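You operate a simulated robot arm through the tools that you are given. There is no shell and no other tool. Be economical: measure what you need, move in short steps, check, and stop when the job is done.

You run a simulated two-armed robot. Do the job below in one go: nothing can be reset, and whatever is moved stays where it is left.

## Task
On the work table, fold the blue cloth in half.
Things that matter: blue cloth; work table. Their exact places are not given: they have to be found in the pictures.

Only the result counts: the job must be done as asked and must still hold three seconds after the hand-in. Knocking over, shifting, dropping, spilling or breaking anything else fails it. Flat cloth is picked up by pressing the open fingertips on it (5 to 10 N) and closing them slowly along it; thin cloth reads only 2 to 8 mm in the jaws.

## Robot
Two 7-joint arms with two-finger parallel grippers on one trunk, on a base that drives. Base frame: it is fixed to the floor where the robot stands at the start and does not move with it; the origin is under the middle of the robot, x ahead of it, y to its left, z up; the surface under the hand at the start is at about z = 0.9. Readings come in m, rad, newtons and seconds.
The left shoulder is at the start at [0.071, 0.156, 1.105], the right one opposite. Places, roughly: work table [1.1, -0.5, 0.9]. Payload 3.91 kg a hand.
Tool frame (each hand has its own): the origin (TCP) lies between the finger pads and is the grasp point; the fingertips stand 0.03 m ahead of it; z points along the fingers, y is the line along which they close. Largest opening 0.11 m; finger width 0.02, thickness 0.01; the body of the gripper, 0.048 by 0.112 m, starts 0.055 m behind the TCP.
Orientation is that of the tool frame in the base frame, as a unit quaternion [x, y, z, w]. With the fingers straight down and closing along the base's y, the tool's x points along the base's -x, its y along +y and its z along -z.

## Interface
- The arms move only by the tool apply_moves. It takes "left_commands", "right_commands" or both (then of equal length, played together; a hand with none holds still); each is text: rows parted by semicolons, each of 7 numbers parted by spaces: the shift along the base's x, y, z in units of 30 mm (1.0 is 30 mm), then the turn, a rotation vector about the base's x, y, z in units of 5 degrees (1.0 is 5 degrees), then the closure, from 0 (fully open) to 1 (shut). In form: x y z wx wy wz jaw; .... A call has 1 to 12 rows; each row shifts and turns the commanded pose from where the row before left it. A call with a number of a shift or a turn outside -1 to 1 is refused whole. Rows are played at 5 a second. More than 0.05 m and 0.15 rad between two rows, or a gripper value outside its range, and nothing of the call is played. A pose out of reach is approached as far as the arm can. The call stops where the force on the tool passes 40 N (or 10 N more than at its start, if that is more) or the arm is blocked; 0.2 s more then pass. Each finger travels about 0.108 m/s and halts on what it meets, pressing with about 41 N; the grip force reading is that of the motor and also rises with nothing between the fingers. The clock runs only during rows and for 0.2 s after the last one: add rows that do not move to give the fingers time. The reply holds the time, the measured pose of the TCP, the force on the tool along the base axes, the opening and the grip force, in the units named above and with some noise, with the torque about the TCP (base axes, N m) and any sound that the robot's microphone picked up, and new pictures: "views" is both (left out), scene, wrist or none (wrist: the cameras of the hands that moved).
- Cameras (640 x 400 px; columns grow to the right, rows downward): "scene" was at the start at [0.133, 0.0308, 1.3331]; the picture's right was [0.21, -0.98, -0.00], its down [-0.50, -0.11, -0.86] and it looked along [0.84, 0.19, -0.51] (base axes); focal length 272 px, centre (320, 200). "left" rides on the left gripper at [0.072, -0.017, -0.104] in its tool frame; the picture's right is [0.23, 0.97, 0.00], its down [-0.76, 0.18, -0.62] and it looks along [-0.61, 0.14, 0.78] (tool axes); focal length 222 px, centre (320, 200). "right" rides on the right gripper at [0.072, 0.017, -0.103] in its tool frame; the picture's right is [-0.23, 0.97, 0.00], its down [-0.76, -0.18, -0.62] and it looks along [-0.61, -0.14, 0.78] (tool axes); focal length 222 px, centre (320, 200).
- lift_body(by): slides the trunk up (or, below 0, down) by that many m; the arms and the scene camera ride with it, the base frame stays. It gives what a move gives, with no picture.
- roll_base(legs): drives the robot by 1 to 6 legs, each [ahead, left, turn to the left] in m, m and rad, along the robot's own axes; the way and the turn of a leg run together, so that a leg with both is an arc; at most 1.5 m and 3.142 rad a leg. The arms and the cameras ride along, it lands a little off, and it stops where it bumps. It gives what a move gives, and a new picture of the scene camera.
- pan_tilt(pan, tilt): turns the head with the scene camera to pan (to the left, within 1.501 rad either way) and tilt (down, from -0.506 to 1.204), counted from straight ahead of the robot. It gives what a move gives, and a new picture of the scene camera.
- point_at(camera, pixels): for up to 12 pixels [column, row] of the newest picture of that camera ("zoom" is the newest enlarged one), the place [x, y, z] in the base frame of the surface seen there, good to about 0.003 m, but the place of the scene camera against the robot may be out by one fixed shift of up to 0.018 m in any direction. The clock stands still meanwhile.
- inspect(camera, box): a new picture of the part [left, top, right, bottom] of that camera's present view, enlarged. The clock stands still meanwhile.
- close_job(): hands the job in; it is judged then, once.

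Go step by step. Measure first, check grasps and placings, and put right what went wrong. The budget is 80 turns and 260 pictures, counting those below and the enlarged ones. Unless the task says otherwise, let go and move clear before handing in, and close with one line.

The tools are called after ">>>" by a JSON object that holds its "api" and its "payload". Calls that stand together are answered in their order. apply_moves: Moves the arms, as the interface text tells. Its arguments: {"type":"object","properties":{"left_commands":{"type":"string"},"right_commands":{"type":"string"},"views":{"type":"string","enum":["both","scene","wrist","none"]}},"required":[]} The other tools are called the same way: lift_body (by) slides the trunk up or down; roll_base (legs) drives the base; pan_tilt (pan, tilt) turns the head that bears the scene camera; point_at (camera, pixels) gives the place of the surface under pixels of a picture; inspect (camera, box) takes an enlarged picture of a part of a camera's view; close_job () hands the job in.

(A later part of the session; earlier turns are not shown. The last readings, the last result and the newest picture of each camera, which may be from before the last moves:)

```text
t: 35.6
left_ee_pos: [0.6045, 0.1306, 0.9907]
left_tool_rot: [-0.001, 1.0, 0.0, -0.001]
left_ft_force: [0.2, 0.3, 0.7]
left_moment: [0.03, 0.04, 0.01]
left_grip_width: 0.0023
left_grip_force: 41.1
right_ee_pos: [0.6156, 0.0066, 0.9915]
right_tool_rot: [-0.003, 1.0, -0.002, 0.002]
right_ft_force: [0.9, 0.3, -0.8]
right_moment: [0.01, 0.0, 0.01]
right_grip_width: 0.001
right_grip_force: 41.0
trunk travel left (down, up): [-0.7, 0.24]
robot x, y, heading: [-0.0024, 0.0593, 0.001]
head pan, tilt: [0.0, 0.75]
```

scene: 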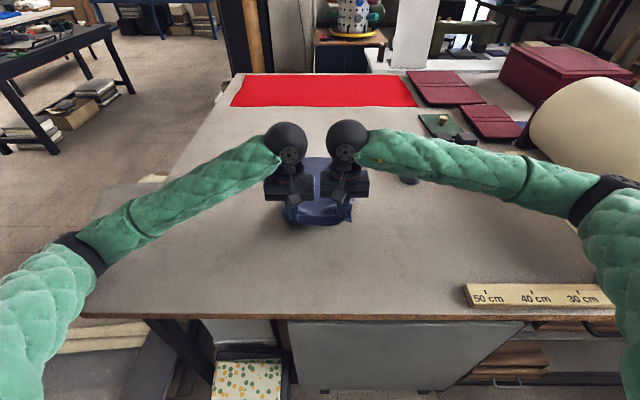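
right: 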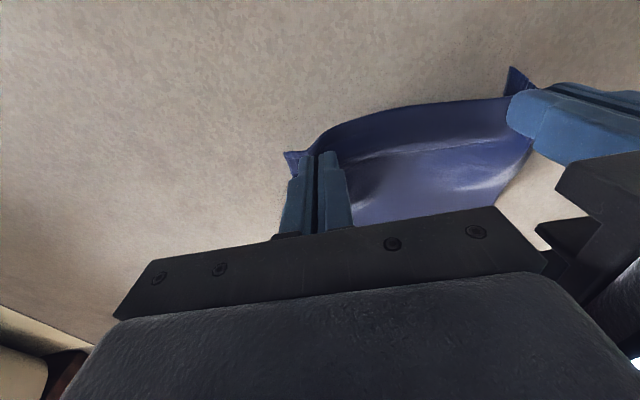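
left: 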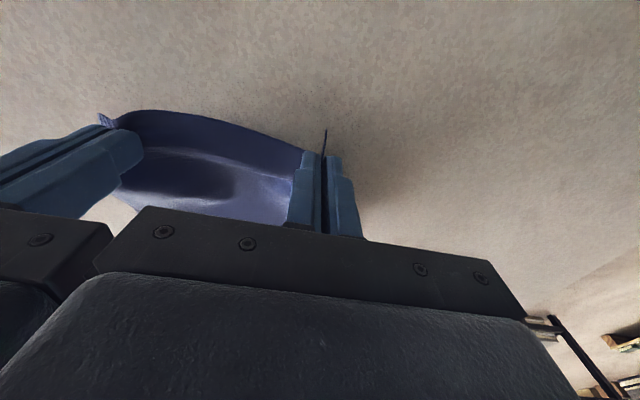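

Both corners are lifted well. I swing up to mid-arc, then drive the base 5 cm forward for the far reach.

>>> {"api": "apply_moves", "payload": {"left_commands": "0.45 0 0.7 0 0 0 1;0.5 0.05 0.7 0 0 0 1;0.6 0.05 0.7 0 0 0 1;0.7 0.05 0.6 0 0 0 1;0.8 0.05 0.5 0 0 0 1;0 0 0 0 0 0 1", "right_commands": "0.45 0 0.7 0 0 0 1;0.5 0 0.7 0 0 0 1;0.6 0 0.7 0 0 0 1;0.7 0 0.6 0 0 0 1;0.8 0 0.5 0 0 0 1;0 0 0 0 0 0 1"}}

>>> {"api": "roll_base", "payload": {"legs": [[0.05, 0, 0]]}}

```text
t: 37.0
left_ee_pos: [0.6959, 0.1371, 1.0873]
left_tool_rot: [0.0, 1.0, 0.0, 0.0]
left_ft_force: [-0.1, -6.1, -0.3]
left_moment: [-0.18, 0.01, -0.13]
left_grip_width: 0.0024
left_grip_force: 41.0
right_ee_pos: [0.7056, 0.0047, 1.0885]
right_tool_rot: [-0.004, 1.0, -0.001, 0.002]
right_ft_force: [0.1, 7.3, -0.5]
right_moment: [0.22, -0.01, 0.09]
right_grip_width: 0.0013
right_grip_force: 41.3
trunk travel left (down, up): [-0.7, 0.24]
robot x, y, heading: [-0.0016, 0.0572, 0.007]
head pan, tilt: [0.0, 0.75]
```

scene: 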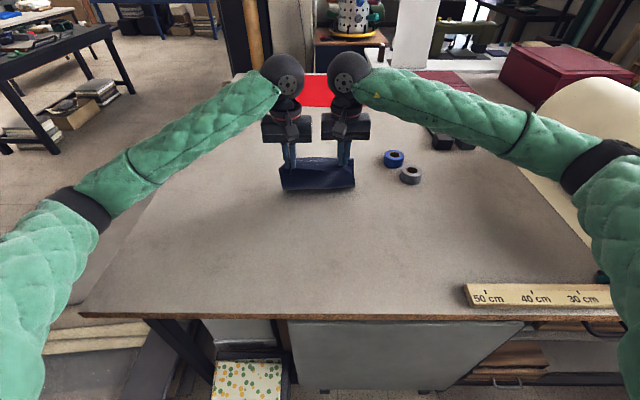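
right: 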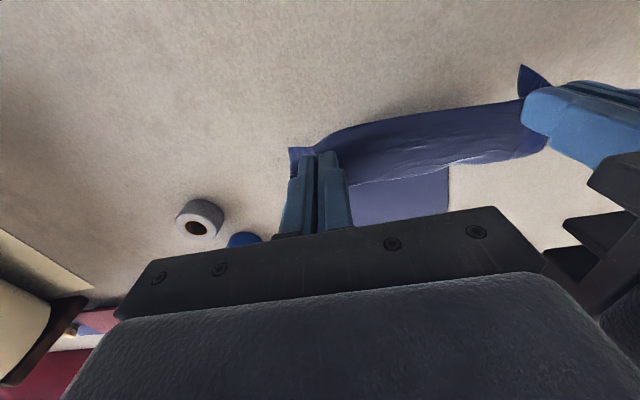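
left: 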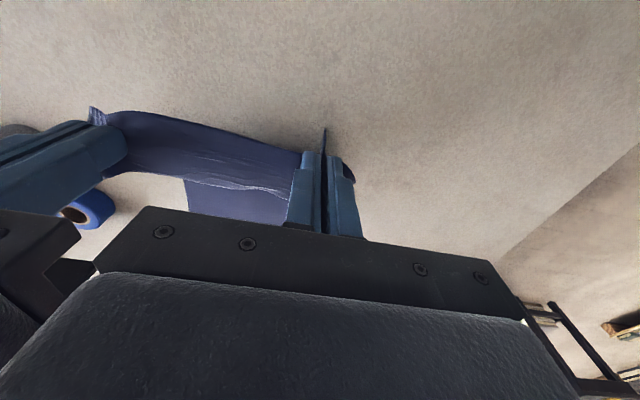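

```text
t: 38.0
left_ee_pos: [0.7442, 0.1377, 1.0877]
left_tool_rot: [0.0, 1.0, 0.0, 0.001]
left_ft_force: [0.3, -7.7, 0.2]
left_moment: [-0.23, -0.01, -0.14]
left_grip_width: 0.0022
left_grip_force: 41.1
right_ee_pos: [0.755, 0.0053, 1.0876]
right_tool_rot: [-0.003, 1.0, -0.001, 0.002]
right_ft_force: [-0.4, 6.8, -1.0]
right_moment: [0.17, -0.01, 0.05]
right_grip_width: 0.001
right_grip_force: 40.5
trunk travel left (down, up): [-0.7, 0.24]
robot x, y, heading: [0.0486, 0.0598, 0.003]
head pan, tilt: [0.0, 0.75]
```

scene: 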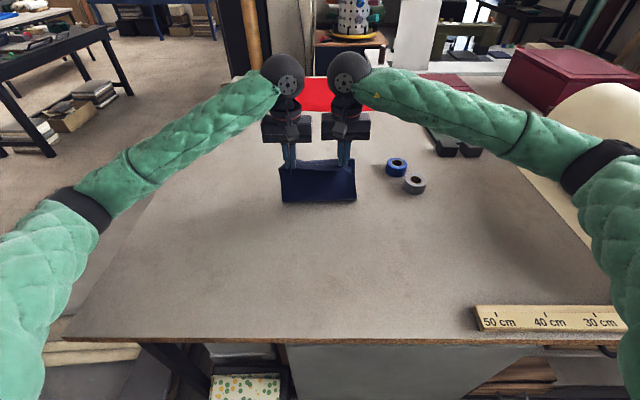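

Cloth hangs neatly in a loop. I bring both hands forward and down to just above the far edge.

>>> {"api": "apply_moves", "payload": {"left_commands": "0.85 -0.05 0 0 0 0 1;0.85 0 -0.1 0 0 0 1;0.85 0 -0.3 0 0 0 1;0.85 0 -0.45 0 0 0 1;0.85 0 -0.6 0 0 0 1;0.85 0 -0.8 0 0 0 1;0.85 0 -0.9 0 0 0 1;0.75 0 -0.9 0 0 0 1;0 0 0 0 0 0 1", "right_commands": "0.87 0.05 0 0 0 0 1;0.87 0 -0.1 0 0 0 1;0.87 0 -0.3 0 0 0 1;0.87 0 -0.45 0 0 0 1;0.87 0 -0.6 0 0 0 1;0.87 0 -0.8 0 0 0 1;0.87 0 -0.9 0 0 0 1;0.75 0 -0.9 0 0 0 1;0 0 0 0 0 0 1"}}

```text
t: 40.0
left_ee_pos: [0.9456, 0.135, 0.9664]
left_tool_rot: [0.0, 1.0, 0.0, -0.001]
left_ft_force: [-0.2, -1.0, 0.3]
left_moment: [-0.02, -0.02, -0.05]
left_grip_width: 0.0021
left_grip_force: 40.8
right_ee_pos: [0.9596, 0.0067, 0.9676]
right_tool_rot: [-0.003, 1.0, -0.003, 0.001]
right_ft_force: [-0.4, 1.7, 0.1]
right_moment: [0.07, -0.04, 0.03]
right_grip_width: 0.0011
right_grip_force: 40.7
trunk travel left (down, up): [-0.7, 0.24]
robot x, y, heading: [0.0483, 0.0654, 0.005]
head pan, tilt: [0.0, 0.75]
```

scene: 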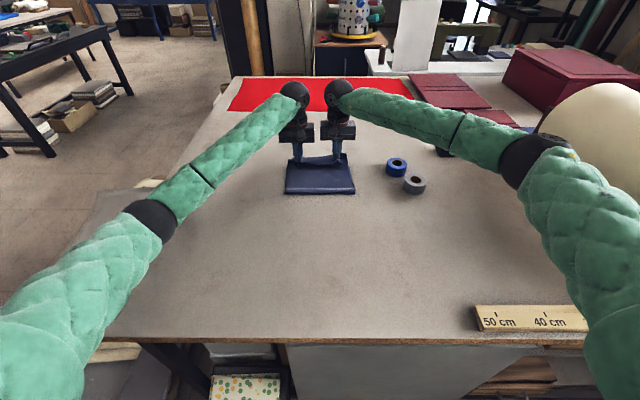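
right: 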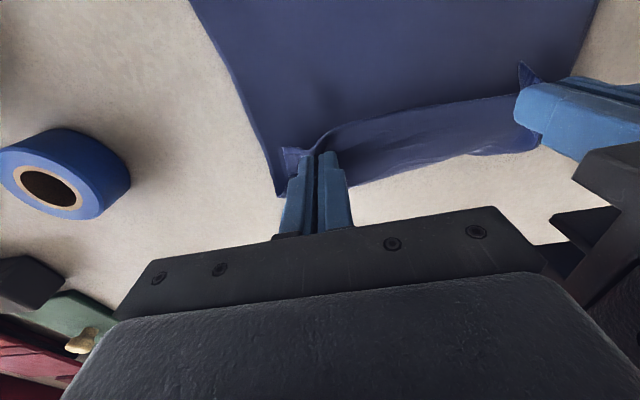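
left: 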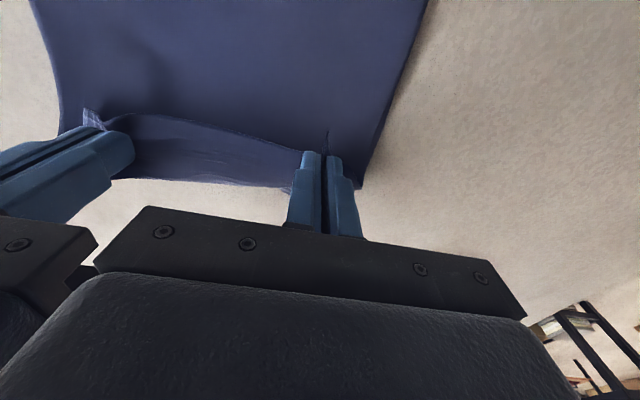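

The far edge is right below, but the picked edge strip points back (-x) at (310,150)–(520,95), since the fingers did not turn over. I measure where the lower layer's far corners and the strip lie.

>>> {"api": "point_at", "payload": {"camera": "right", "pixels": [[278, 190], [355, 190], [440, 165], [350, 135], [430, 112], [500, 100], [292, 150], [525, 72]]}}

>>> {"api": "point_at", "payload": {"camera": "left", "pixels": [[362, 185], [270, 185], [180, 180], [140, 115], [240, 128], [327, 135], [88, 112], [62, 130]]}}

>>> {"api": "inspect", "payload": {"camera": "scene", "box": [260, 120, 380, 210]}}

```text
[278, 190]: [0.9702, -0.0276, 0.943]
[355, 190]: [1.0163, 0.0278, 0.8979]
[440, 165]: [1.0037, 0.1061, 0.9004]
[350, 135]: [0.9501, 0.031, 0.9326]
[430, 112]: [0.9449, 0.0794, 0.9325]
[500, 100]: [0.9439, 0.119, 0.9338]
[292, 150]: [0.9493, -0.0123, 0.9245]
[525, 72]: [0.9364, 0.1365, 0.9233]
```

```text
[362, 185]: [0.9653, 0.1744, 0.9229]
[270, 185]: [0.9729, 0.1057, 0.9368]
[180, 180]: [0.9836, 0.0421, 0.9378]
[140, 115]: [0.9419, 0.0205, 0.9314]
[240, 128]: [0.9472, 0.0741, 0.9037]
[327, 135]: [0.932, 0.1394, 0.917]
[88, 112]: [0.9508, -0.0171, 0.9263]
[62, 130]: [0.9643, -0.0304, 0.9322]
```

```text
4.44 times, centred on (320, 165) of scene
```

zoom: 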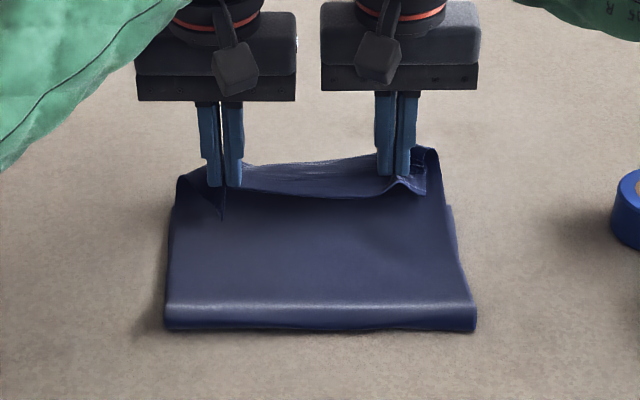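

The strip beyond the bend is about 2.5 cm (bend x≈0.975, edge x≈0.945). I lower with a 2 cm pull-back so that it aligns once unrolled, then release and lift.

>>> {"api": "apply_moves", "payload": {"left_commands": "-0.2 0 -0.35 0 0 0 1;-0.2 0 -0.3 0 0 0 1;-0.1 0 -0.25 0 0 0 1;0 0 0 0 0 0 1;0 0 0 0 0 0 0.9;0 0 0 0 0 0 0.75;0 0 0 0 0 0 0.7;0 0 0.6 0 0 0 0.7;0 0 0.9 0 0 0 0.7;0 0 0.9 0 0 0 0.7;0 0 0.9 0 0 0 0.7;0 0 0 0 0 0 0.7", "right_commands": "-0.2 0 -0.35 0 0 0 1;-0.2 0 -0.3 0 0 0 1;-0.1 0 -0.25 0 0 0 1;0 0 0 0 0 0 1;0 0 0 0 0 0 0.9;0 0 0 0 0 0 0.75;0 0 0 0 0 0 0.7;0 0 0.6 0 0 0 0.7;0 0 0.9 0 0 0 0.7;0 0 0.9 0 0 0 0.7;0 0 0.9 0 0 0 0.7;0 0 0 0 0 0 0.7"}}

>>> {"api": "inspect", "payload": {"camera": "scene", "box": [260, 110, 380, 200]}}

```text
t: 42.6
left_ee_pos: [0.9316, 0.1352, 1.0361]
left_tool_rot: [0.0, 1.0, 0.0, 0.0]
left_ft_force: [0.8, 0.2, 0.4]
left_moment: [0.0, 0.01, 0.03]
left_grip_width: 0.0331
left_grip_force: 0.1
right_ee_pos: [0.9469, 0.0056, 1.0375]
right_tool_rot: [-0.002, 1.0, -0.001, 0.0]
right_ft_force: [-0.3, 0.3, -0.8]
right_moment: [0.02, -0.02, 0.01]
right_grip_width: 0.0331
right_grip_force: 0.0
trunk travel left (down, up): [-0.7, 0.24]
robot x, y, heading: [0.0471, 0.0574, 0.003]
head pan, tilt: [0.0, 0.75]
```

scene: 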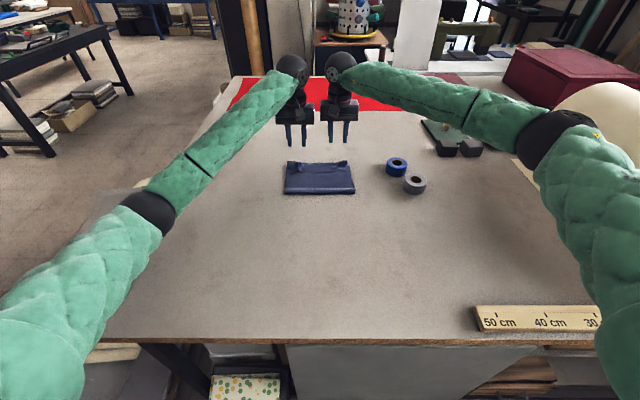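
right: 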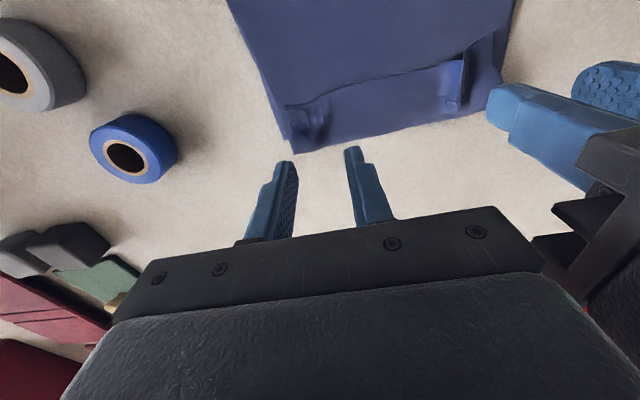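
left: 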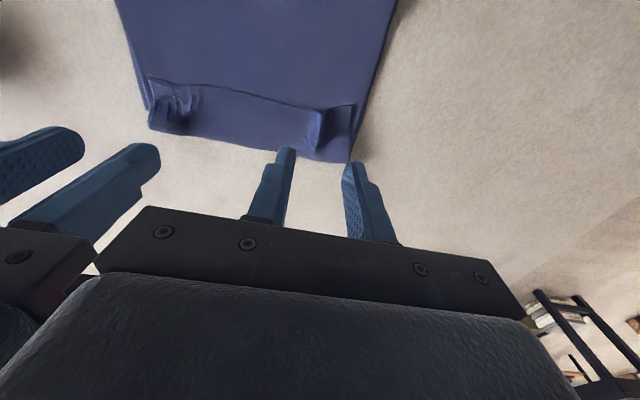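

```text
4.44 times, centred on (320, 155) of scene
```

zoom: 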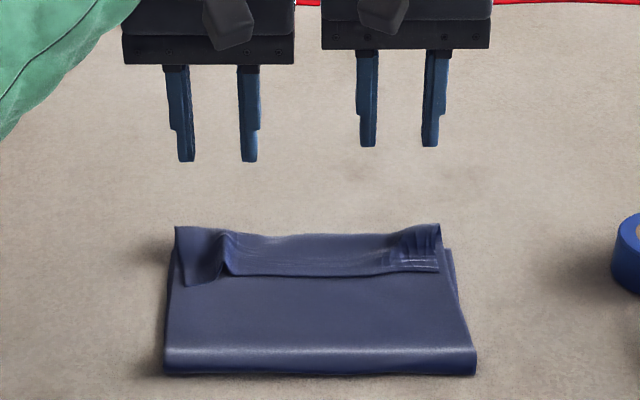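

The strip lies folded back on top, about 2–3 cm deep. I measure its edge, the bend and the lower layer, to unroll it by dragging forward with the fingertips.

>>> {"api": "point_at", "payload": {"camera": "right", "pixels": [[290, 108], [330, 95], [390, 78], [460, 60], [295, 152], [340, 140], [420, 120], [490, 92], [305, 130], [370, 110]]}}

>>> {"api": "point_at", "payload": {"camera": "left", "pixels": [[150, 78], [190, 86], [250, 97], [320, 110], [355, 103], [348, 160], [280, 148], [200, 135], [150, 124], [335, 135], [145, 100]]}}

>>> {"api": "inspect", "payload": {"camera": "left", "box": [100, 20, 420, 200]}}

```text
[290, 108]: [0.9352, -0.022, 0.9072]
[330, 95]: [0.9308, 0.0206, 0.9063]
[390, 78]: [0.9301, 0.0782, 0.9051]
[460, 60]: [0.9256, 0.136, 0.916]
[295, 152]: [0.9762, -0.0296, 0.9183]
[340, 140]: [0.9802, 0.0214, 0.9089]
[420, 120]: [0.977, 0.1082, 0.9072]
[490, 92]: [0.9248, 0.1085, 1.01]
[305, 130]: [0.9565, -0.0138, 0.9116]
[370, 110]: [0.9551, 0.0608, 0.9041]
```

```text
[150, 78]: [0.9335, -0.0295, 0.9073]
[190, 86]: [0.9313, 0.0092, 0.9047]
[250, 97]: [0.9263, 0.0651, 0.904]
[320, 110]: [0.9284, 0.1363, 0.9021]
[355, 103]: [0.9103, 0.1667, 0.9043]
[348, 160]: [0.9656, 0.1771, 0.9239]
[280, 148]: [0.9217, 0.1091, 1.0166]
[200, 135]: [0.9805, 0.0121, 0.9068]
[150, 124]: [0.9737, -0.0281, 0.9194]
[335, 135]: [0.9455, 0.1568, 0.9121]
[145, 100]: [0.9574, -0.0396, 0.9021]
```

```text
2.00 times, centred on (260, 110) of left
```

zoom: 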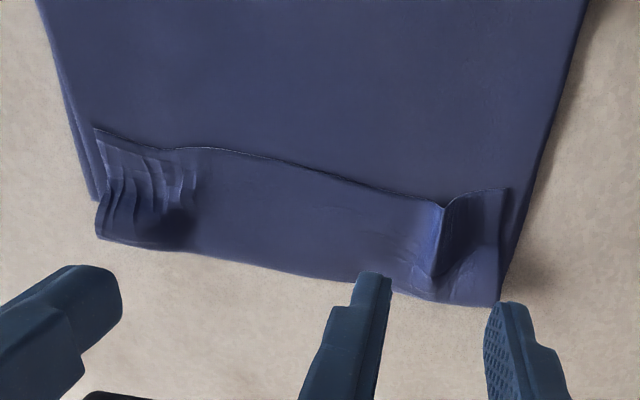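

Flap edge is at x≈0.93 and the bend at x≈0.978, so it is about 4.8 cm deep. I place the fingertips just behind the flap edge, near the surface of the upper layer, to sweep it forward.

>>> {"api": "point_at", "payload": {"camera": "zoom", "pixels": [[300, 60], [95, 195]]}}

>>> {"api": "point_at", "payload": {"camera": "scene", "pixels": [[290, 191], [320, 191], [350, 190], [290, 178], [350, 180]]}}

>>> {"api": "apply_moves", "payload": {"left_commands": "-0.5 0.1 0 0 0 0 0.7;-0.45 0 -0.7 0 0 0 0.7;0 0 -0.8 0 0 0 0.7;0 0 -0.8 0 0 0 0.7;0 0 -0.7 0 0 0 0.7;0 0 0 0 0 0 0.7", "right_commands": "-0.7 -0.2 0 0 0 0 0.7;-0.7 0 -0.7 0 0 0 0.7;0 0 -0.8 0 0 0 0.7;0 0 -0.8 0 0 0 0.7;0 0 -0.7 0 0 0 0.7;0 0 0 0 0 0 0.7", "views": "wrist"}}

```text
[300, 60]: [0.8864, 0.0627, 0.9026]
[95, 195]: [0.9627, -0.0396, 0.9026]
```

```text
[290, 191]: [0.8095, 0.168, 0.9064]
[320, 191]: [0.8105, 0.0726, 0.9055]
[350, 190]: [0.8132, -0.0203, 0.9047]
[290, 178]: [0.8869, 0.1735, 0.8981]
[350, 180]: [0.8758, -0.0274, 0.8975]
```

```text
t: 44.0
left_ee_pos: [0.9055, 0.1389, 0.9623]
left_tool_rot: [0.0, 1.0, 0.001, 0.008]
left_ft_force: [-0.1, -0.3, 0.2]
left_moment: [-0.03, 0.04, 0.01]
left_grip_width: 0.0331
left_grip_force: 0.0
right_ee_pos: [0.9033, -0.0008, 0.953]
right_tool_rot: [-0.003, 1.0, 0.0, 0.002]
right_ft_force: [-0.7, -0.9, -0.1]
right_moment: [0.03, 0.0, 0.03]
right_grip_width: 0.0331
right_grip_force: 0.1
trunk travel left (down, up): [-0.7, 0.24]
robot x, y, heading: [0.0475, 0.0607, 0.002]
head pan, tilt: [0.0, 0.75]
```

right: 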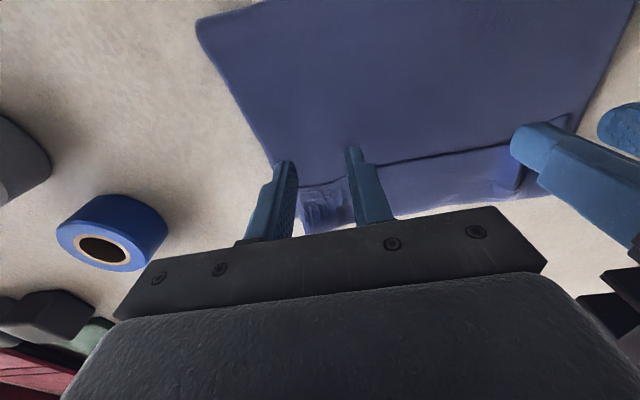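
left: 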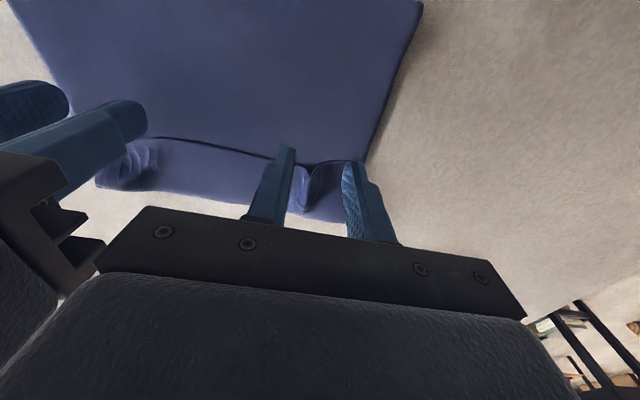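

The left arm stops short (z=0.962 instead of 0.946): with the trunk raised it's at its outer limit. I raise the hands and lower the trunk 9 cm.

>>> {"api": "apply_moves", "payload": {"left_commands": "0 0 1 0 0 0 0.7;0 0 1 0 0 0 0.7;0 0 1 0 0 0 0.7;0 0 0.3 0 0 0 0.7;0 0 0 0 0 0 0.7", "right_commands": "0 0 1 0 0 0 0.7;0 0 1 0 0 0 0.7;0 0 1 0 0 0 0.7;0 0 0 0 0 0 0.7;0 0 0 0 0 0 0.7", "views": "none"}}

>>> {"api": "lift_body", "payload": {"by": -0.09}}

>>> {"api": "pan_tilt", "payload": {"pan": -0.3, "tilt": 0.75}}

```text
t: 45.2
left_ee_pos: [0.902, 0.1359, 1.0454]
left_tool_rot: [0.0, 1.0, 0.001, -0.001]
left_ft_force: [-0.8, 0.4, 0.0]
left_moment: [0.01, -0.02, 0.01]
left_grip_width: 0.0331
left_grip_force: 0.0
right_ee_pos: [0.9032, 0.0003, 1.0389]
right_tool_rot: [-0.002, 1.0, -0.003, 0.002]
right_ft_force: [0.1, -0.1, 0.2]
right_moment: [0.01, 0.0, 0.0]
right_grip_width: 0.0331
right_grip_force: 0.1
trunk travel left (down, up): [-0.7, 0.24]
robot x, y, heading: [0.0517, 0.0618, 0.005]
head pan, tilt: [0.0, 0.75]
```

```text
t: 46.4
left_ee_pos: [0.9014, 0.1383, 0.9958]
left_tool_rot: [-0.004, 1.0, 0.005, 0.02]
left_ft_force: [1.1, 0.4, 1.2]
left_moment: [-0.01, -0.02, -0.02]
left_grip_width: 0.0327
left_grip_force: 0.0
right_ee_pos: [0.8947, -0.0036, 0.9643]
right_tool_rot: [-0.003, 1.0, 0.0, 0.007]
right_ft_force: [0.0, -0.4, -0.5]
right_moment: [0.02, 0.02, 0.02]
right_grip_width: 0.0331
right_grip_force: 0.1
trunk travel left (down, up): [-0.61, 0.33]
robot x, y, heading: [0.0474, 0.0622, 0.004]
head pan, tilt: [0.0, 0.75]
```

```text
t: 47.2
left_ee_pos: [0.9003, 0.1383, 0.9949]
left_tool_rot: [-0.004, 1.0, 0.004, 0.02]
left_ft_force: [-0.2, 0.4, 0.8]
left_moment: [-0.03, -0.01, 0.03]
left_grip_width: 0.0328
left_grip_force: 0.1
right_ee_pos: [0.8945, -0.0032, 0.9648]
right_tool_rot: [-0.003, 1.0, 0.001, 0.007]
right_ft_force: [-0.7, -0.1, -0.6]
right_moment: [-0.01, 0.0, 0.03]
right_grip_width: 0.0331
right_grip_force: 0.0
trunk travel left (down, up): [-0.61, 0.33]
robot x, y, heading: [0.0474, 0.0604, 0.004]
head pan, tilt: [-0.3, 0.75]
```

scene: 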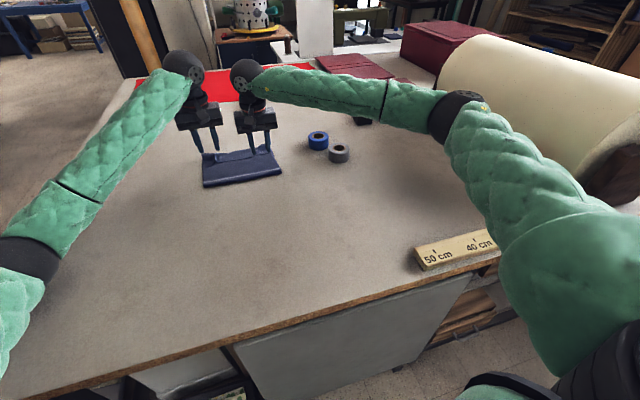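

The left hand didn't follow the trunk: its elbow is resting on the table, so that (not reach) was the limit. I raise the trunk instead, well clear.

>>> {"api": "lift_body", "payload": {"by": 0.2}}

>>> {"api": "pan_tilt", "payload": {"pan": 0.2, "tilt": 0.75}}

```text
t: 49.4
left_ee_pos: [0.9011, 0.1377, 1.1549]
left_tool_rot: [0.0, 1.0, 0.0, -0.001]
left_ft_force: [0.8, 0.5, 0.5]
left_moment: [-0.02, 0.01, 0.01]
left_grip_width: 0.0331
left_grip_force: 0.1
right_ee_pos: [0.9035, 0.0021, 1.1486]
right_tool_rot: [-0.002, 1.0, -0.003, 0.002]
right_ft_force: [-0.4, 0.2, 0.4]
right_moment: [-0.02, -0.01, 0.0]
right_grip_width: 0.0329
right_grip_force: 0.0
trunk travel left (down, up): [-0.81, 0.13]
robot x, y, heading: [0.0464, 0.0615, 0.008]
head pan, tilt: [-0.3, 0.75]
```

```text
t: 50.3
left_ee_pos: [0.9028, 0.1379, 1.1554]
left_tool_rot: [0.0, 1.0, 0.0, 0.0]
left_ft_force: [-0.3, 0.0, 0.6]
left_moment: [-0.01, 0.0, -0.02]
left_grip_width: 0.0329
left_grip_force: 0.1
right_ee_pos: [0.902, 0.0018, 1.1485]
right_tool_rot: [-0.002, 1.0, -0.002, 0.002]
right_ft_force: [0.5, 0.1, -0.2]
right_moment: [0.03, 0.0, 0.02]
right_grip_width: 0.0326
right_grip_force: 0.1
trunk travel left (down, up): [-0.81, 0.13]
robot x, y, heading: [0.0477, 0.0604, 0.002]
head pan, tilt: [0.201, 0.75]
```

scene: 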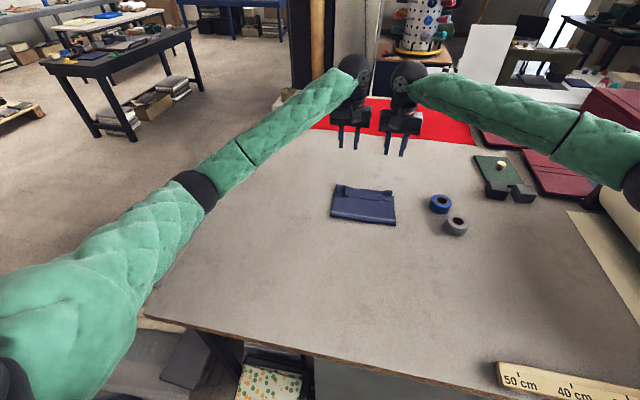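

Elbows are clear now and the cloth is undisturbed. I lower both hands to just above the upper layer, behind the flap edge.

>>> {"api": "apply_moves", "payload": {"left_commands": "0 0 -0.9 0 0 0 0.7;0 0 -0.9 0 0 0 0.7;0 0 -0.9 0 0 0 0.7;0 0 -0.9 0 0 0 0.7;0 0 -0.9 0 0 0 0.7;0 0 -0.9 0 0 0 0.7;0 0 -0.9 0 0 0 0.7;0 0 -0.7 0 0 0 0.7;0 0 0 0 0 0 0.7;0 0 0 0 0 0 0.7", "right_commands": "0 -0.3 -0.87 0 0 0 0.7;0 0 -0.87 0 0 0 0.7;0 0 -0.87 0 0 0 0.7;0 0 -0.87 0 0 0 0.7;0 0 -0.87 0 0 0 0.7;0 0 -0.87 0 0 0 0.7;0 0 -0.87 0 0 0 0.7;0 0 -0.69 0 0 0 0.7;0 0 0 0 0 0 0.7;0 0 0 0 0 0 0.7"}}

```text
t: 52.5
left_ee_pos: [0.9022, 0.1356, 0.945]
left_tool_rot: [-0.001, 1.0, 0.0, -0.002]
left_ft_force: [1.0, -0.5, 0.2]
left_moment: [0.01, -0.03, 0.0]
left_grip_width: 0.033
left_grip_force: 0.1
right_ee_pos: [0.9012, -0.0081, 0.9469]
right_tool_rot: [-0.004, 1.0, -0.001, 0.002]
right_ft_force: [-0.5, -0.7, 0.2]
right_moment: [-0.03, -0.02, 0.0]
right_grip_width: 0.0328
right_grip_force: 0.1
trunk travel left (down, up): [-0.81, 0.13]
robot x, y, heading: [0.0454, 0.0576, 0.004]
head pan, tilt: [0.201, 0.75]
```

scene: 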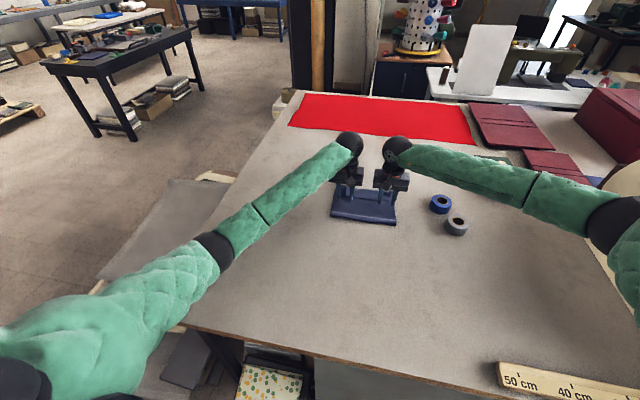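
right: 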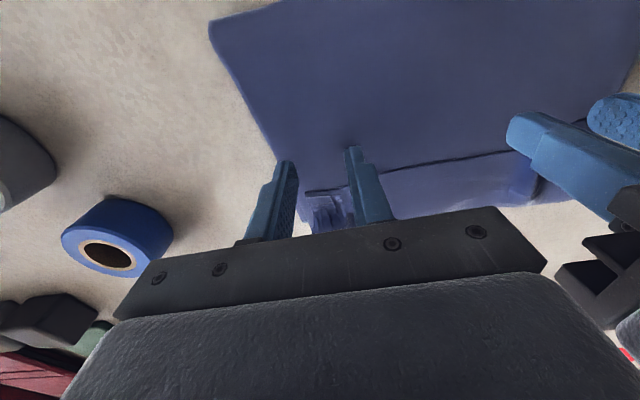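
left: 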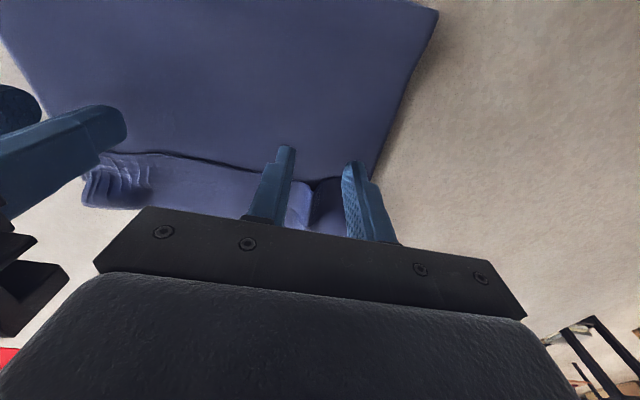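

Tips are positioned just behind the flap edge. I lower about 1 cm to a light touch and begin sweeping forward slowly.

>>> {"api": "apply_moves", "payload": {"left_commands": "-0.1 0 -0.2 0 0 0 0.7;0 0 -0.1 0 0 0 0.7;0 0 0 0 0 0 0.7;0 0 0 0 0 0 0.7", "right_commands": "0 0 -0.25 0 0 0 0.7;0 0 -0.12 0 0 0 0.7;0 0 0 0 0 0 0.7;0 0 0 0 0 0 0.7", "views": "none"}}

>>> {"api": "apply_moves", "payload": {"left_commands": "0.3 0 0 0 0 0 0.7;0.3 0 0 0 0 0 0.7;0.3 0 0 0 0 0 0.7;0.3 0 0 0 0 0 0.7;0.3 0 0 0 0 0 0.7;0 0 0 0 0 0 0.7", "right_commands": "0.3 0 0 0 0 0 0.7;0.3 0 0 0 0 0 0.7;0.3 0 0 0 0 0 0.7;0.3 0 0 0 0 0 0.7;0.3 0 0 0 0 0 0.7;0 0 0 0 0 0 0.7", "views": "both"}}

```text
t: 53.5
left_ee_pos: [0.9004, 0.1352, 0.9363]
left_tool_rot: [0.0, 1.0, 0.0, -0.001]
left_ft_force: [0.1, -0.8, 0.5]
left_moment: [0.0, -0.05, 0.01]
left_grip_width: 0.033
left_grip_force: 0.0
right_ee_pos: [0.9023, -0.0091, 0.9345]
right_tool_rot: [-0.002, 1.0, -0.002, 0.002]
right_ft_force: [0.6, 0.2, 0.8]
right_moment: [0.03, 0.03, -0.04]
right_grip_width: 0.0331
right_grip_force: 0.0
trunk travel left (down, up): [-0.81, 0.13]
robot x, y, heading: [0.0475, 0.0627, 0.008]
head pan, tilt: [0.201, 0.75]
```

```text
t: 54.9
left_ee_pos: [0.9443, 0.1366, 0.9369]
left_tool_rot: [0.0, 1.0, 0.001, 0.0]
left_ft_force: [-0.2, -0.6, 0.4]
left_moment: [0.0, 0.0, 0.0]
left_grip_width: 0.033
left_grip_force: 0.1
right_ee_pos: [0.9482, -0.0084, 0.9349]
right_tool_rot: [-0.002, 1.0, -0.002, 0.001]
right_ft_force: [-0.1, -0.2, 1.1]
right_moment: [0.03, 0.02, -0.03]
right_grip_width: 0.0332
right_grip_force: 0.0
trunk travel left (down, up): [-0.81, 0.13]
robot x, y, heading: [0.0461, 0.0579, 0.006]
head pan, tilt: [0.201, 0.75]
```

scene: 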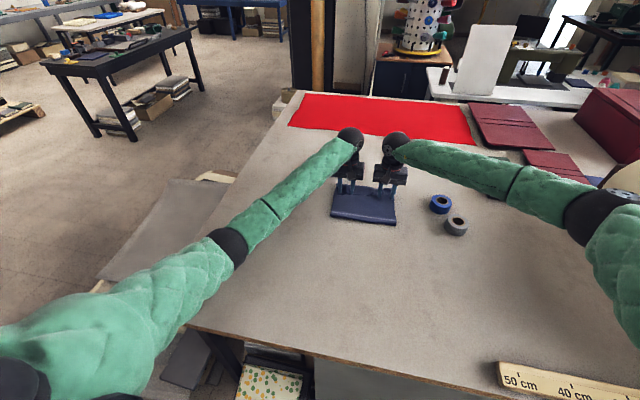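
right: 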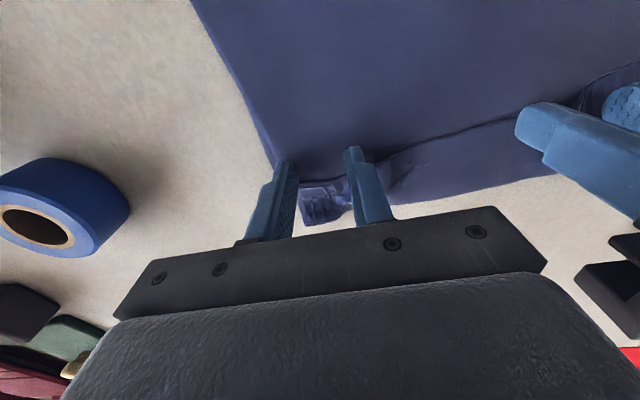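
left: 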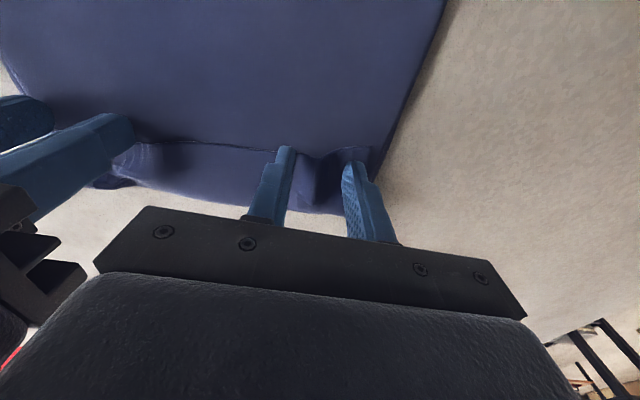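

The right side is catching the flap; the left mostly glides over it. I lower the left slightly and keep sweeping.

>>> {"api": "apply_moves", "payload": {"left_commands": "0 0 -0.08 0 0 0 0.7;0.3 0 -0.03 0 0 0 0.7;0.3 0 0 0 0 0 0.7;0.3 0 0 0 0 0 0.7;0.3 0 0 0 0 0 0.7;0.3 0 0 0 0 0 0.7;0 0 0 0 0 0 0.7", "right_commands": "0 0 -0.03 0 0 0 0.7;0.3 0 0 0 0 0 0.7;0.3 0 0 0 0 0 0.7;0.3 0 0 0 0 0 0.7;0.3 0 0 0 0 0 0.7;0.3 0 0 0 0 0 0.7;0 0 0 0 0 0 0.7", "views": "wrist"}}

```text
t: 56.5
left_ee_pos: [0.9885, 0.1376, 0.9347]
left_tool_rot: [0.0, 1.0, 0.0, -0.001]
left_ft_force: [-0.7, -0.4, 1.7]
left_moment: [0.01, -0.03, 0.01]
left_grip_width: 0.0328
left_grip_force: 0.2
right_ee_pos: [0.9922, -0.0085, 0.9342]
right_tool_rot: [-0.002, 1.0, -0.002, 0.002]
right_ft_force: [-0.4, 0.5, 0.0]
right_moment: [0.01, 0.01, 0.02]
right_grip_width: 0.0332
right_grip_force: 0.0
trunk travel left (down, up): [-0.81, 0.13]
robot x, y, heading: [0.0466, 0.06, 0.011]
head pan, tilt: [0.201, 0.75]
```

right: 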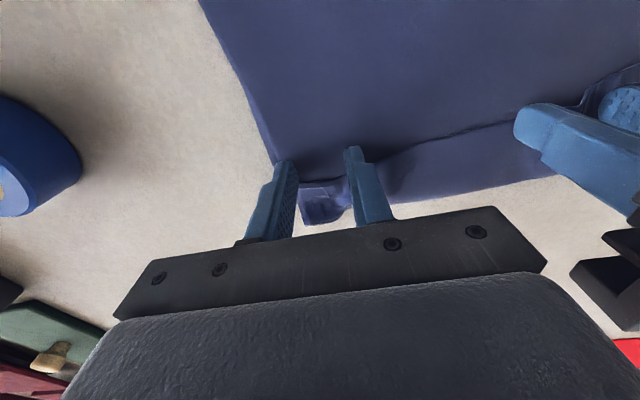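
left: 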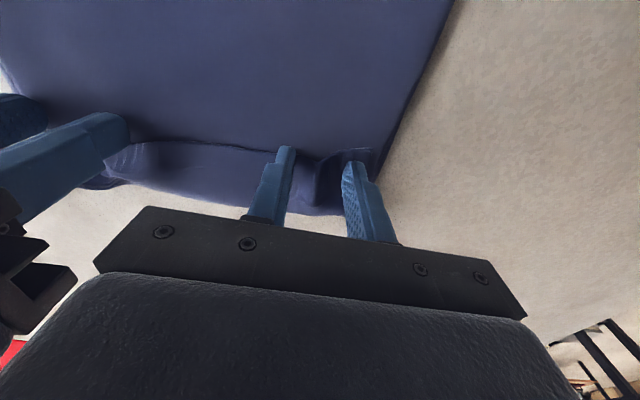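

The flap kept its place relative to the fingers, so the cloth slid along rather than unrolling. I check the crease and lower layer.

>>> {"api": "inspect", "payload": {"camera": "scene", "box": [310, 150, 430, 240]}}

>>> {"api": "point_at", "payload": {"camera": "zoom", "pixels": [[130, 350], [300, 360], [440, 370], [480, 260]]}}

>>> {"api": "point_at", "payload": {"camera": "right", "pixels": [[305, 215], [345, 205], [420, 197], [500, 182], [400, 155], [480, 128]]}}

```text
4.44 times, centred on (370, 195) of scene
```

zoom: 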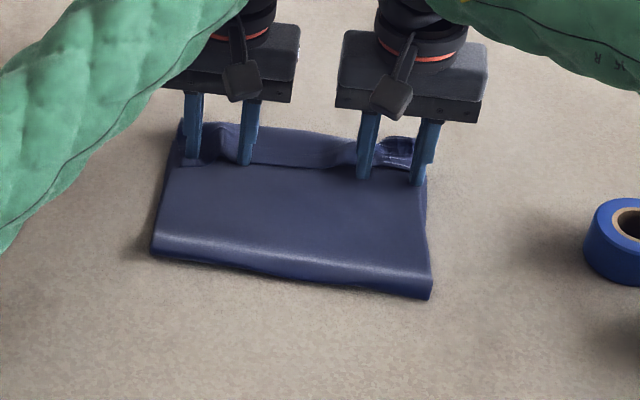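

```text
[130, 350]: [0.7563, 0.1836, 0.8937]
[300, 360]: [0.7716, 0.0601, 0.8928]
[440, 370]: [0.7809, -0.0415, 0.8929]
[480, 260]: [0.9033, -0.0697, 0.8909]
```

```text
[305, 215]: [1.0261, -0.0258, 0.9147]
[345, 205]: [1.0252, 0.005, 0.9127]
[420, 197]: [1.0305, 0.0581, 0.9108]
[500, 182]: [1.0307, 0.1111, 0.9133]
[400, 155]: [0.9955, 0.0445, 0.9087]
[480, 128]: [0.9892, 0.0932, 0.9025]
```

The whole packet slid about 5 cm on the slick table without unrolling. I'll first drag the packet back toward the robot with both hands, then pin it with one hand while the other sweeps the flap.

>>> {"api": "apply_moves", "payload": {"left_commands": "0 0 0.6 0 0 0 0.7;-0.9 0 0.2 0 0 0 0.6;-0.9 0 0 0 0 0 0.6;-0.2 0 -0.4 0 0 0 0.6;0 0 -0.42 0 0 0 0.6;0 0 0 0 0 0 0.6;0 0 0 0 0 0 0.6", "right_commands": "0 0 0.6 0 0 0 0.7;-0.9 0.2 0.2 0 0 0 0.6;-0.9 0 0 0 0 0 0.6;-0.2 0 -0.4 0 0 0 0.6;0 0 -0.42 0 0 0 0.6;0 0 0 0 0 0 0.6;0 0 0 0 0 0 0.6", "views": "none"}}

```text
t: 58.1
left_ee_pos: [0.9292, 0.1376, 0.9344]
left_tool_rot: [-0.001, 1.0, 0.0, 0.0]
left_ft_force: [0.0, 0.3, 0.2]
left_moment: [0.05, 0.0, 0.0]
left_grip_width: 0.044
left_grip_force: 0.1
right_ee_pos: [0.9334, -0.004, 0.9329]
right_tool_rot: [-0.003, 1.0, -0.002, 0.001]
right_ft_force: [0.6, 0.1, 1.0]
right_moment: [0.0, 0.0, -0.01]
right_grip_width: 0.0444
right_grip_force: 0.0
trunk travel left (down, up): [-0.81, 0.13]
robot x, y, heading: [0.0492, 0.063, 0.006]
head pan, tilt: [0.201, 0.75]
```

Barely touching. I press a millimetre more and then drag back 9 cm.

>>> {"api": "apply_moves", "payload": {"left_commands": "0 0 -0.06 0 0 0 0.6;0 0 0 0 0 0 0.6;0 0 0 0 0 0 0.6", "right_commands": "0 0 -0.03 0 0 0 0.6;0 0 0 0 0 0 0.6;0 0 0 0 0 0 0.6", "views": "none"}}

>>> {"api": "apply_moves", "payload": {"left_commands": "-0.3 0 0 0 0 0 0.6;-0.3 0 0 0 0 0 0.6;-0.3 0 0 0 0 0 0.6;-0.3 0 0 0 0 0 0.6;-0.3 0 0 0 0 0 0.6;-0.3 0 0 0 0 0 0.6;-0.3 0 0 0 0 0 0.6;-0.3 0 0 0 0 0 0.6;-0.3 0 0 0 0 0 0.6;0 0 0 0 0 0 0.6", "right_commands": "-0.3 0 0 0 0 0 0.6;-0.3 0 0 0 0 0 0.6;-0.3 0 0 0 0 0 0.6;-0.3 0 0 0 0 0 0.6;-0.3 0 0 0 0 0 0.6;-0.3 0 0 0 0 0 0.6;-0.3 0 0 0 0 0 0.6;-0.3 0 0 0 0 0 0.6;-0.3 0 0 0 0 0 0.6;0 0 0 0 0 0 0.6"}}

```text
t: 58.9
left_ee_pos: [0.929, 0.1391, 0.9325]
left_tool_rot: [0.0, 1.0, 0.0, 0.0]
left_ft_force: [2.7, 0.4, 7.7]
left_moment: [0.22, -0.09, -0.05]
left_grip_width: 0.0442
left_grip_force: 0.3
right_ee_pos: [0.9324, -0.0041, 0.9323]
right_tool_rot: [-0.003, 1.0, -0.002, 0.001]
right_ft_force: [0.6, 0.1, 2.0]
right_moment: [-0.07, -0.03, 0.02]
right_grip_width: 0.0439
right_grip_force: 0.1
trunk travel left (down, up): [-0.81, 0.13]
robot x, y, heading: [0.0474, 0.0614, 0.006]
head pan, tilt: [0.201, 0.75]
```

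```text
t: 61.3
left_ee_pos: [0.8773, 0.126, 0.9994]
left_tool_rot: [0.005, 0.999, 0.008, 0.043]
left_ft_force: [-1.0, 0.1, 0.6]
left_moment: [0.01, 0.0, -0.02]
left_grip_width: 0.0439
left_grip_force: 0.0
right_ee_pos: [0.8484, -0.0216, 0.9443]
right_tool_rot: [0.008, 1.0, 0.002, 0.009]
right_ft_force: [0.1, 0.3, -0.9]
right_moment: [-0.03, -0.04, -0.01]
right_grip_width: 0.0441
right_grip_force: 0.0
trunk travel left (down, up): [-0.81, 0.13]
robot x, y, heading: [0.0576, 0.0633, -0.02]
head pan, tilt: [0.201, 0.75]
stopped in row 10 (left hand): the arm was blocked; the commanded pose is now the measured one
```

scene: 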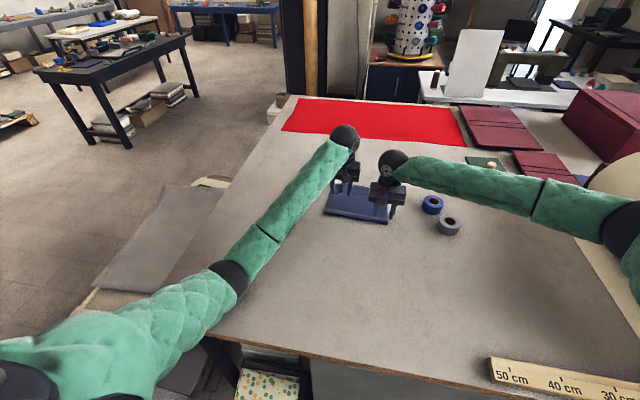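
right: 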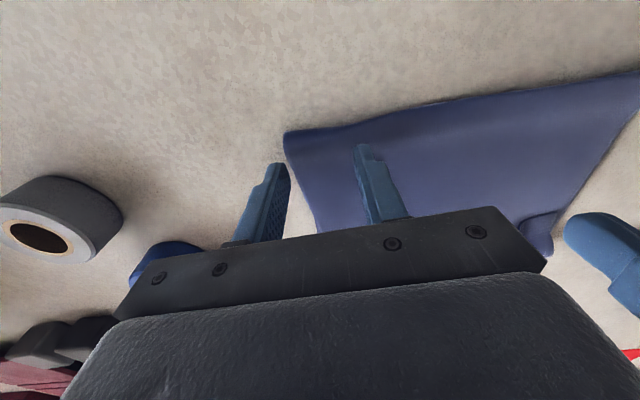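
left: 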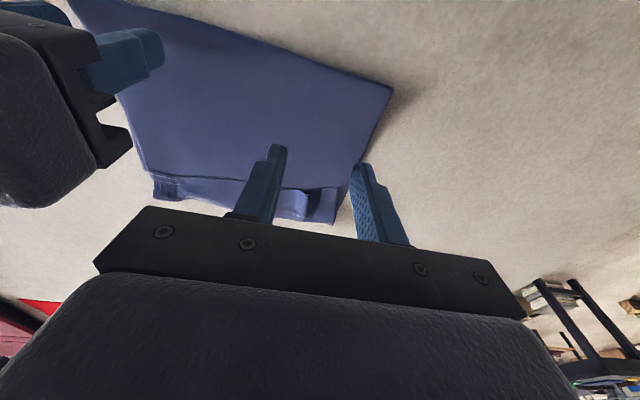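

The left elbow met the table again as it bent, and the base was nudged slightly. I raise the trunk 12 cm, back the base off a little, and look at the packet.

>>> {"api": "lift_body", "payload": {"by": 0.12}}

>>> {"api": "roll_base", "payload": {"legs": [[-0.02, 0, 0.02]]}}

>>> {"api": "inspect", "payload": {"camera": "scene", "box": [290, 150, 450, 270]}}

```text
t: 62.8
left_ee_pos: [0.8836, 0.1321, 1.0921]
left_tool_rot: [0.007, 1.0, 0.004, 0.026]
left_ft_force: [0.3, -0.3, 0.0]
left_moment: [-0.03, 0.01, -0.02]
left_grip_width: 0.044
left_grip_force: 0.1
right_ee_pos: [0.8605, -0.0172, 1.0514]
right_tool_rot: [0.008, 1.0, -0.001, 0.001]
right_ft_force: [0.6, 0.1, 0.9]
right_moment: [0.03, 0.0, -0.05]
right_grip_width: 0.0441
right_grip_force: 0.1
trunk travel left (down, up): [-0.93, 0.01]
robot x, y, heading: [0.0561, 0.0625, -0.017]
head pan, tilt: [0.201, 0.75]
```

```text
t: 63.6
left_ee_pos: [0.8666, 0.1481, 1.0881]
left_tool_rot: [-0.004, 1.0, 0.004, 0.025]
left_ft_force: [0.6, 0.0, -0.1]
left_moment: [-0.01, 0.07, 0.0]
left_grip_width: 0.044
left_grip_force: 0.0
right_ee_pos: [0.8461, 0.0009, 1.0466]
right_tool_rot: [-0.003, 1.0, -0.001, 0.0]
right_ft_force: [1.3, -1.1, -0.9]
right_moment: [-0.03, 0.01, 0.03]
right_grip_width: 0.0439
right_grip_force: 0.1
trunk travel left (down, up): [-0.93, 0.01]
robot x, y, heading: [0.035, 0.0618, 0.003]
head pan, tilt: [0.201, 0.75]
```

scene: 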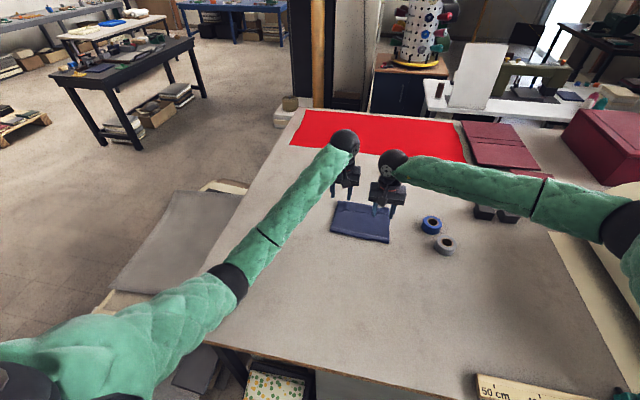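

```text
3.33 times, centred on (370, 210) of scene
```

zoom: 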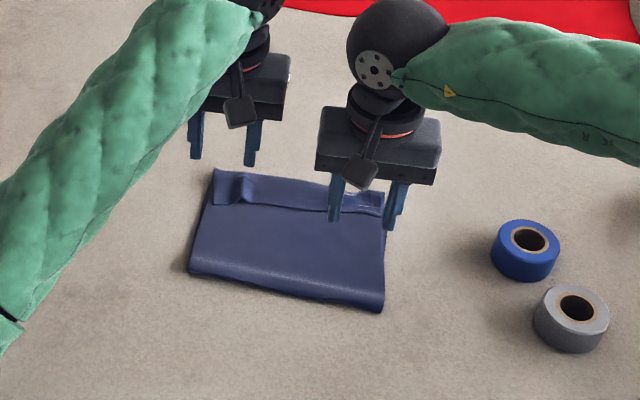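

Packet is intact with the flap on top, slightly rotated. I measure its layout now.

>>> {"api": "point_at", "payload": {"camera": "zoom", "pixels": [[192, 270], [285, 290], [380, 308], [215, 172], [300, 180], [383, 195], [215, 203], [290, 206], [378, 217], [205, 235]]}}

>>> {"api": "apply_moves", "payload": {"right_commands": "0 -0.5 0.8 0 0 0 0.7;0 -0.5 0.8 0 0 0 0.8", "left_commands": "0 0.5 0.3 0 -0.6 0 0.7;0 0.5 0.3 0 0 0 0.8"}}

```text
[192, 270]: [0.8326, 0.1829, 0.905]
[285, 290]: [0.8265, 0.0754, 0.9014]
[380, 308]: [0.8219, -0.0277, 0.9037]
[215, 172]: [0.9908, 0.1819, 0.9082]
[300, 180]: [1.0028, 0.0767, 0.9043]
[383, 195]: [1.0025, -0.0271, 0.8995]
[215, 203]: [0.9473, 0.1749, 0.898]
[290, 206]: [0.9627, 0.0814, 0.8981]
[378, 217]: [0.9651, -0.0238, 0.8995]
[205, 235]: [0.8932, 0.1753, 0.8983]
```

```text
t: 64.2
left_ee_pos: [0.8655, 0.1792, 1.1099]
left_tool_rot: [-0.003, 0.999, 0.004, 0.053]
left_ft_force: [-0.5, -0.8, -0.1]
left_moment: [0.02, 0.0, -0.01]
left_grip_width: 0.0222
left_grip_force: 0.1
right_ee_pos: [0.8422, -0.0294, 1.0972]
right_tool_rot: [-0.002, 1.0, -0.002, 0.0]
right_ft_force: [0.0, 0.3, -0.2]
right_moment: [0.01, 0.04, -0.03]
right_grip_width: 0.0219
right_grip_force: 0.0
trunk travel left (down, up): [-0.93, 0.01]
robot x, y, heading: [0.0386, 0.0591, 0.006]
head pan, tilt: [0.201, 0.75]
```

scene: 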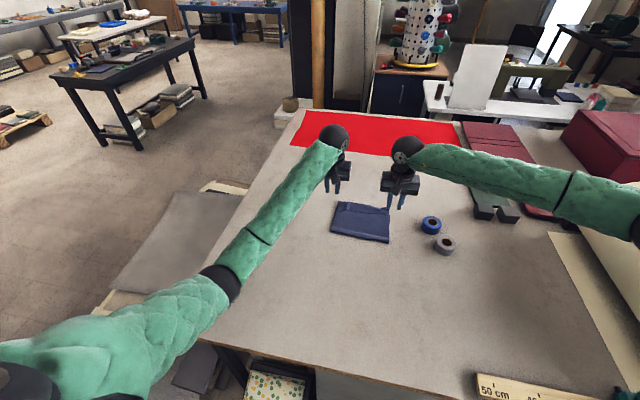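
right: 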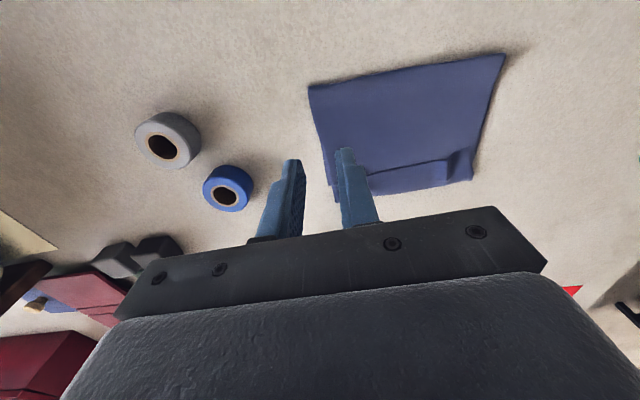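
left: 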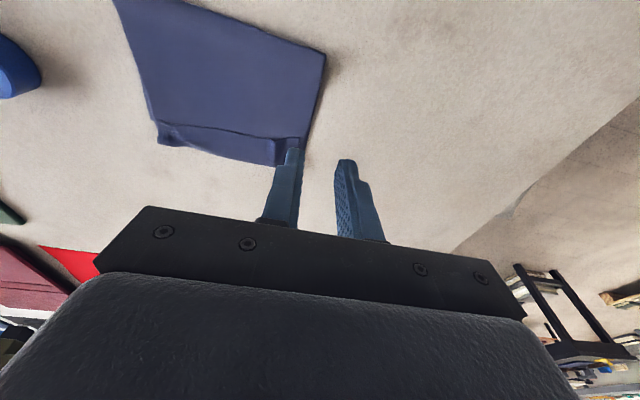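

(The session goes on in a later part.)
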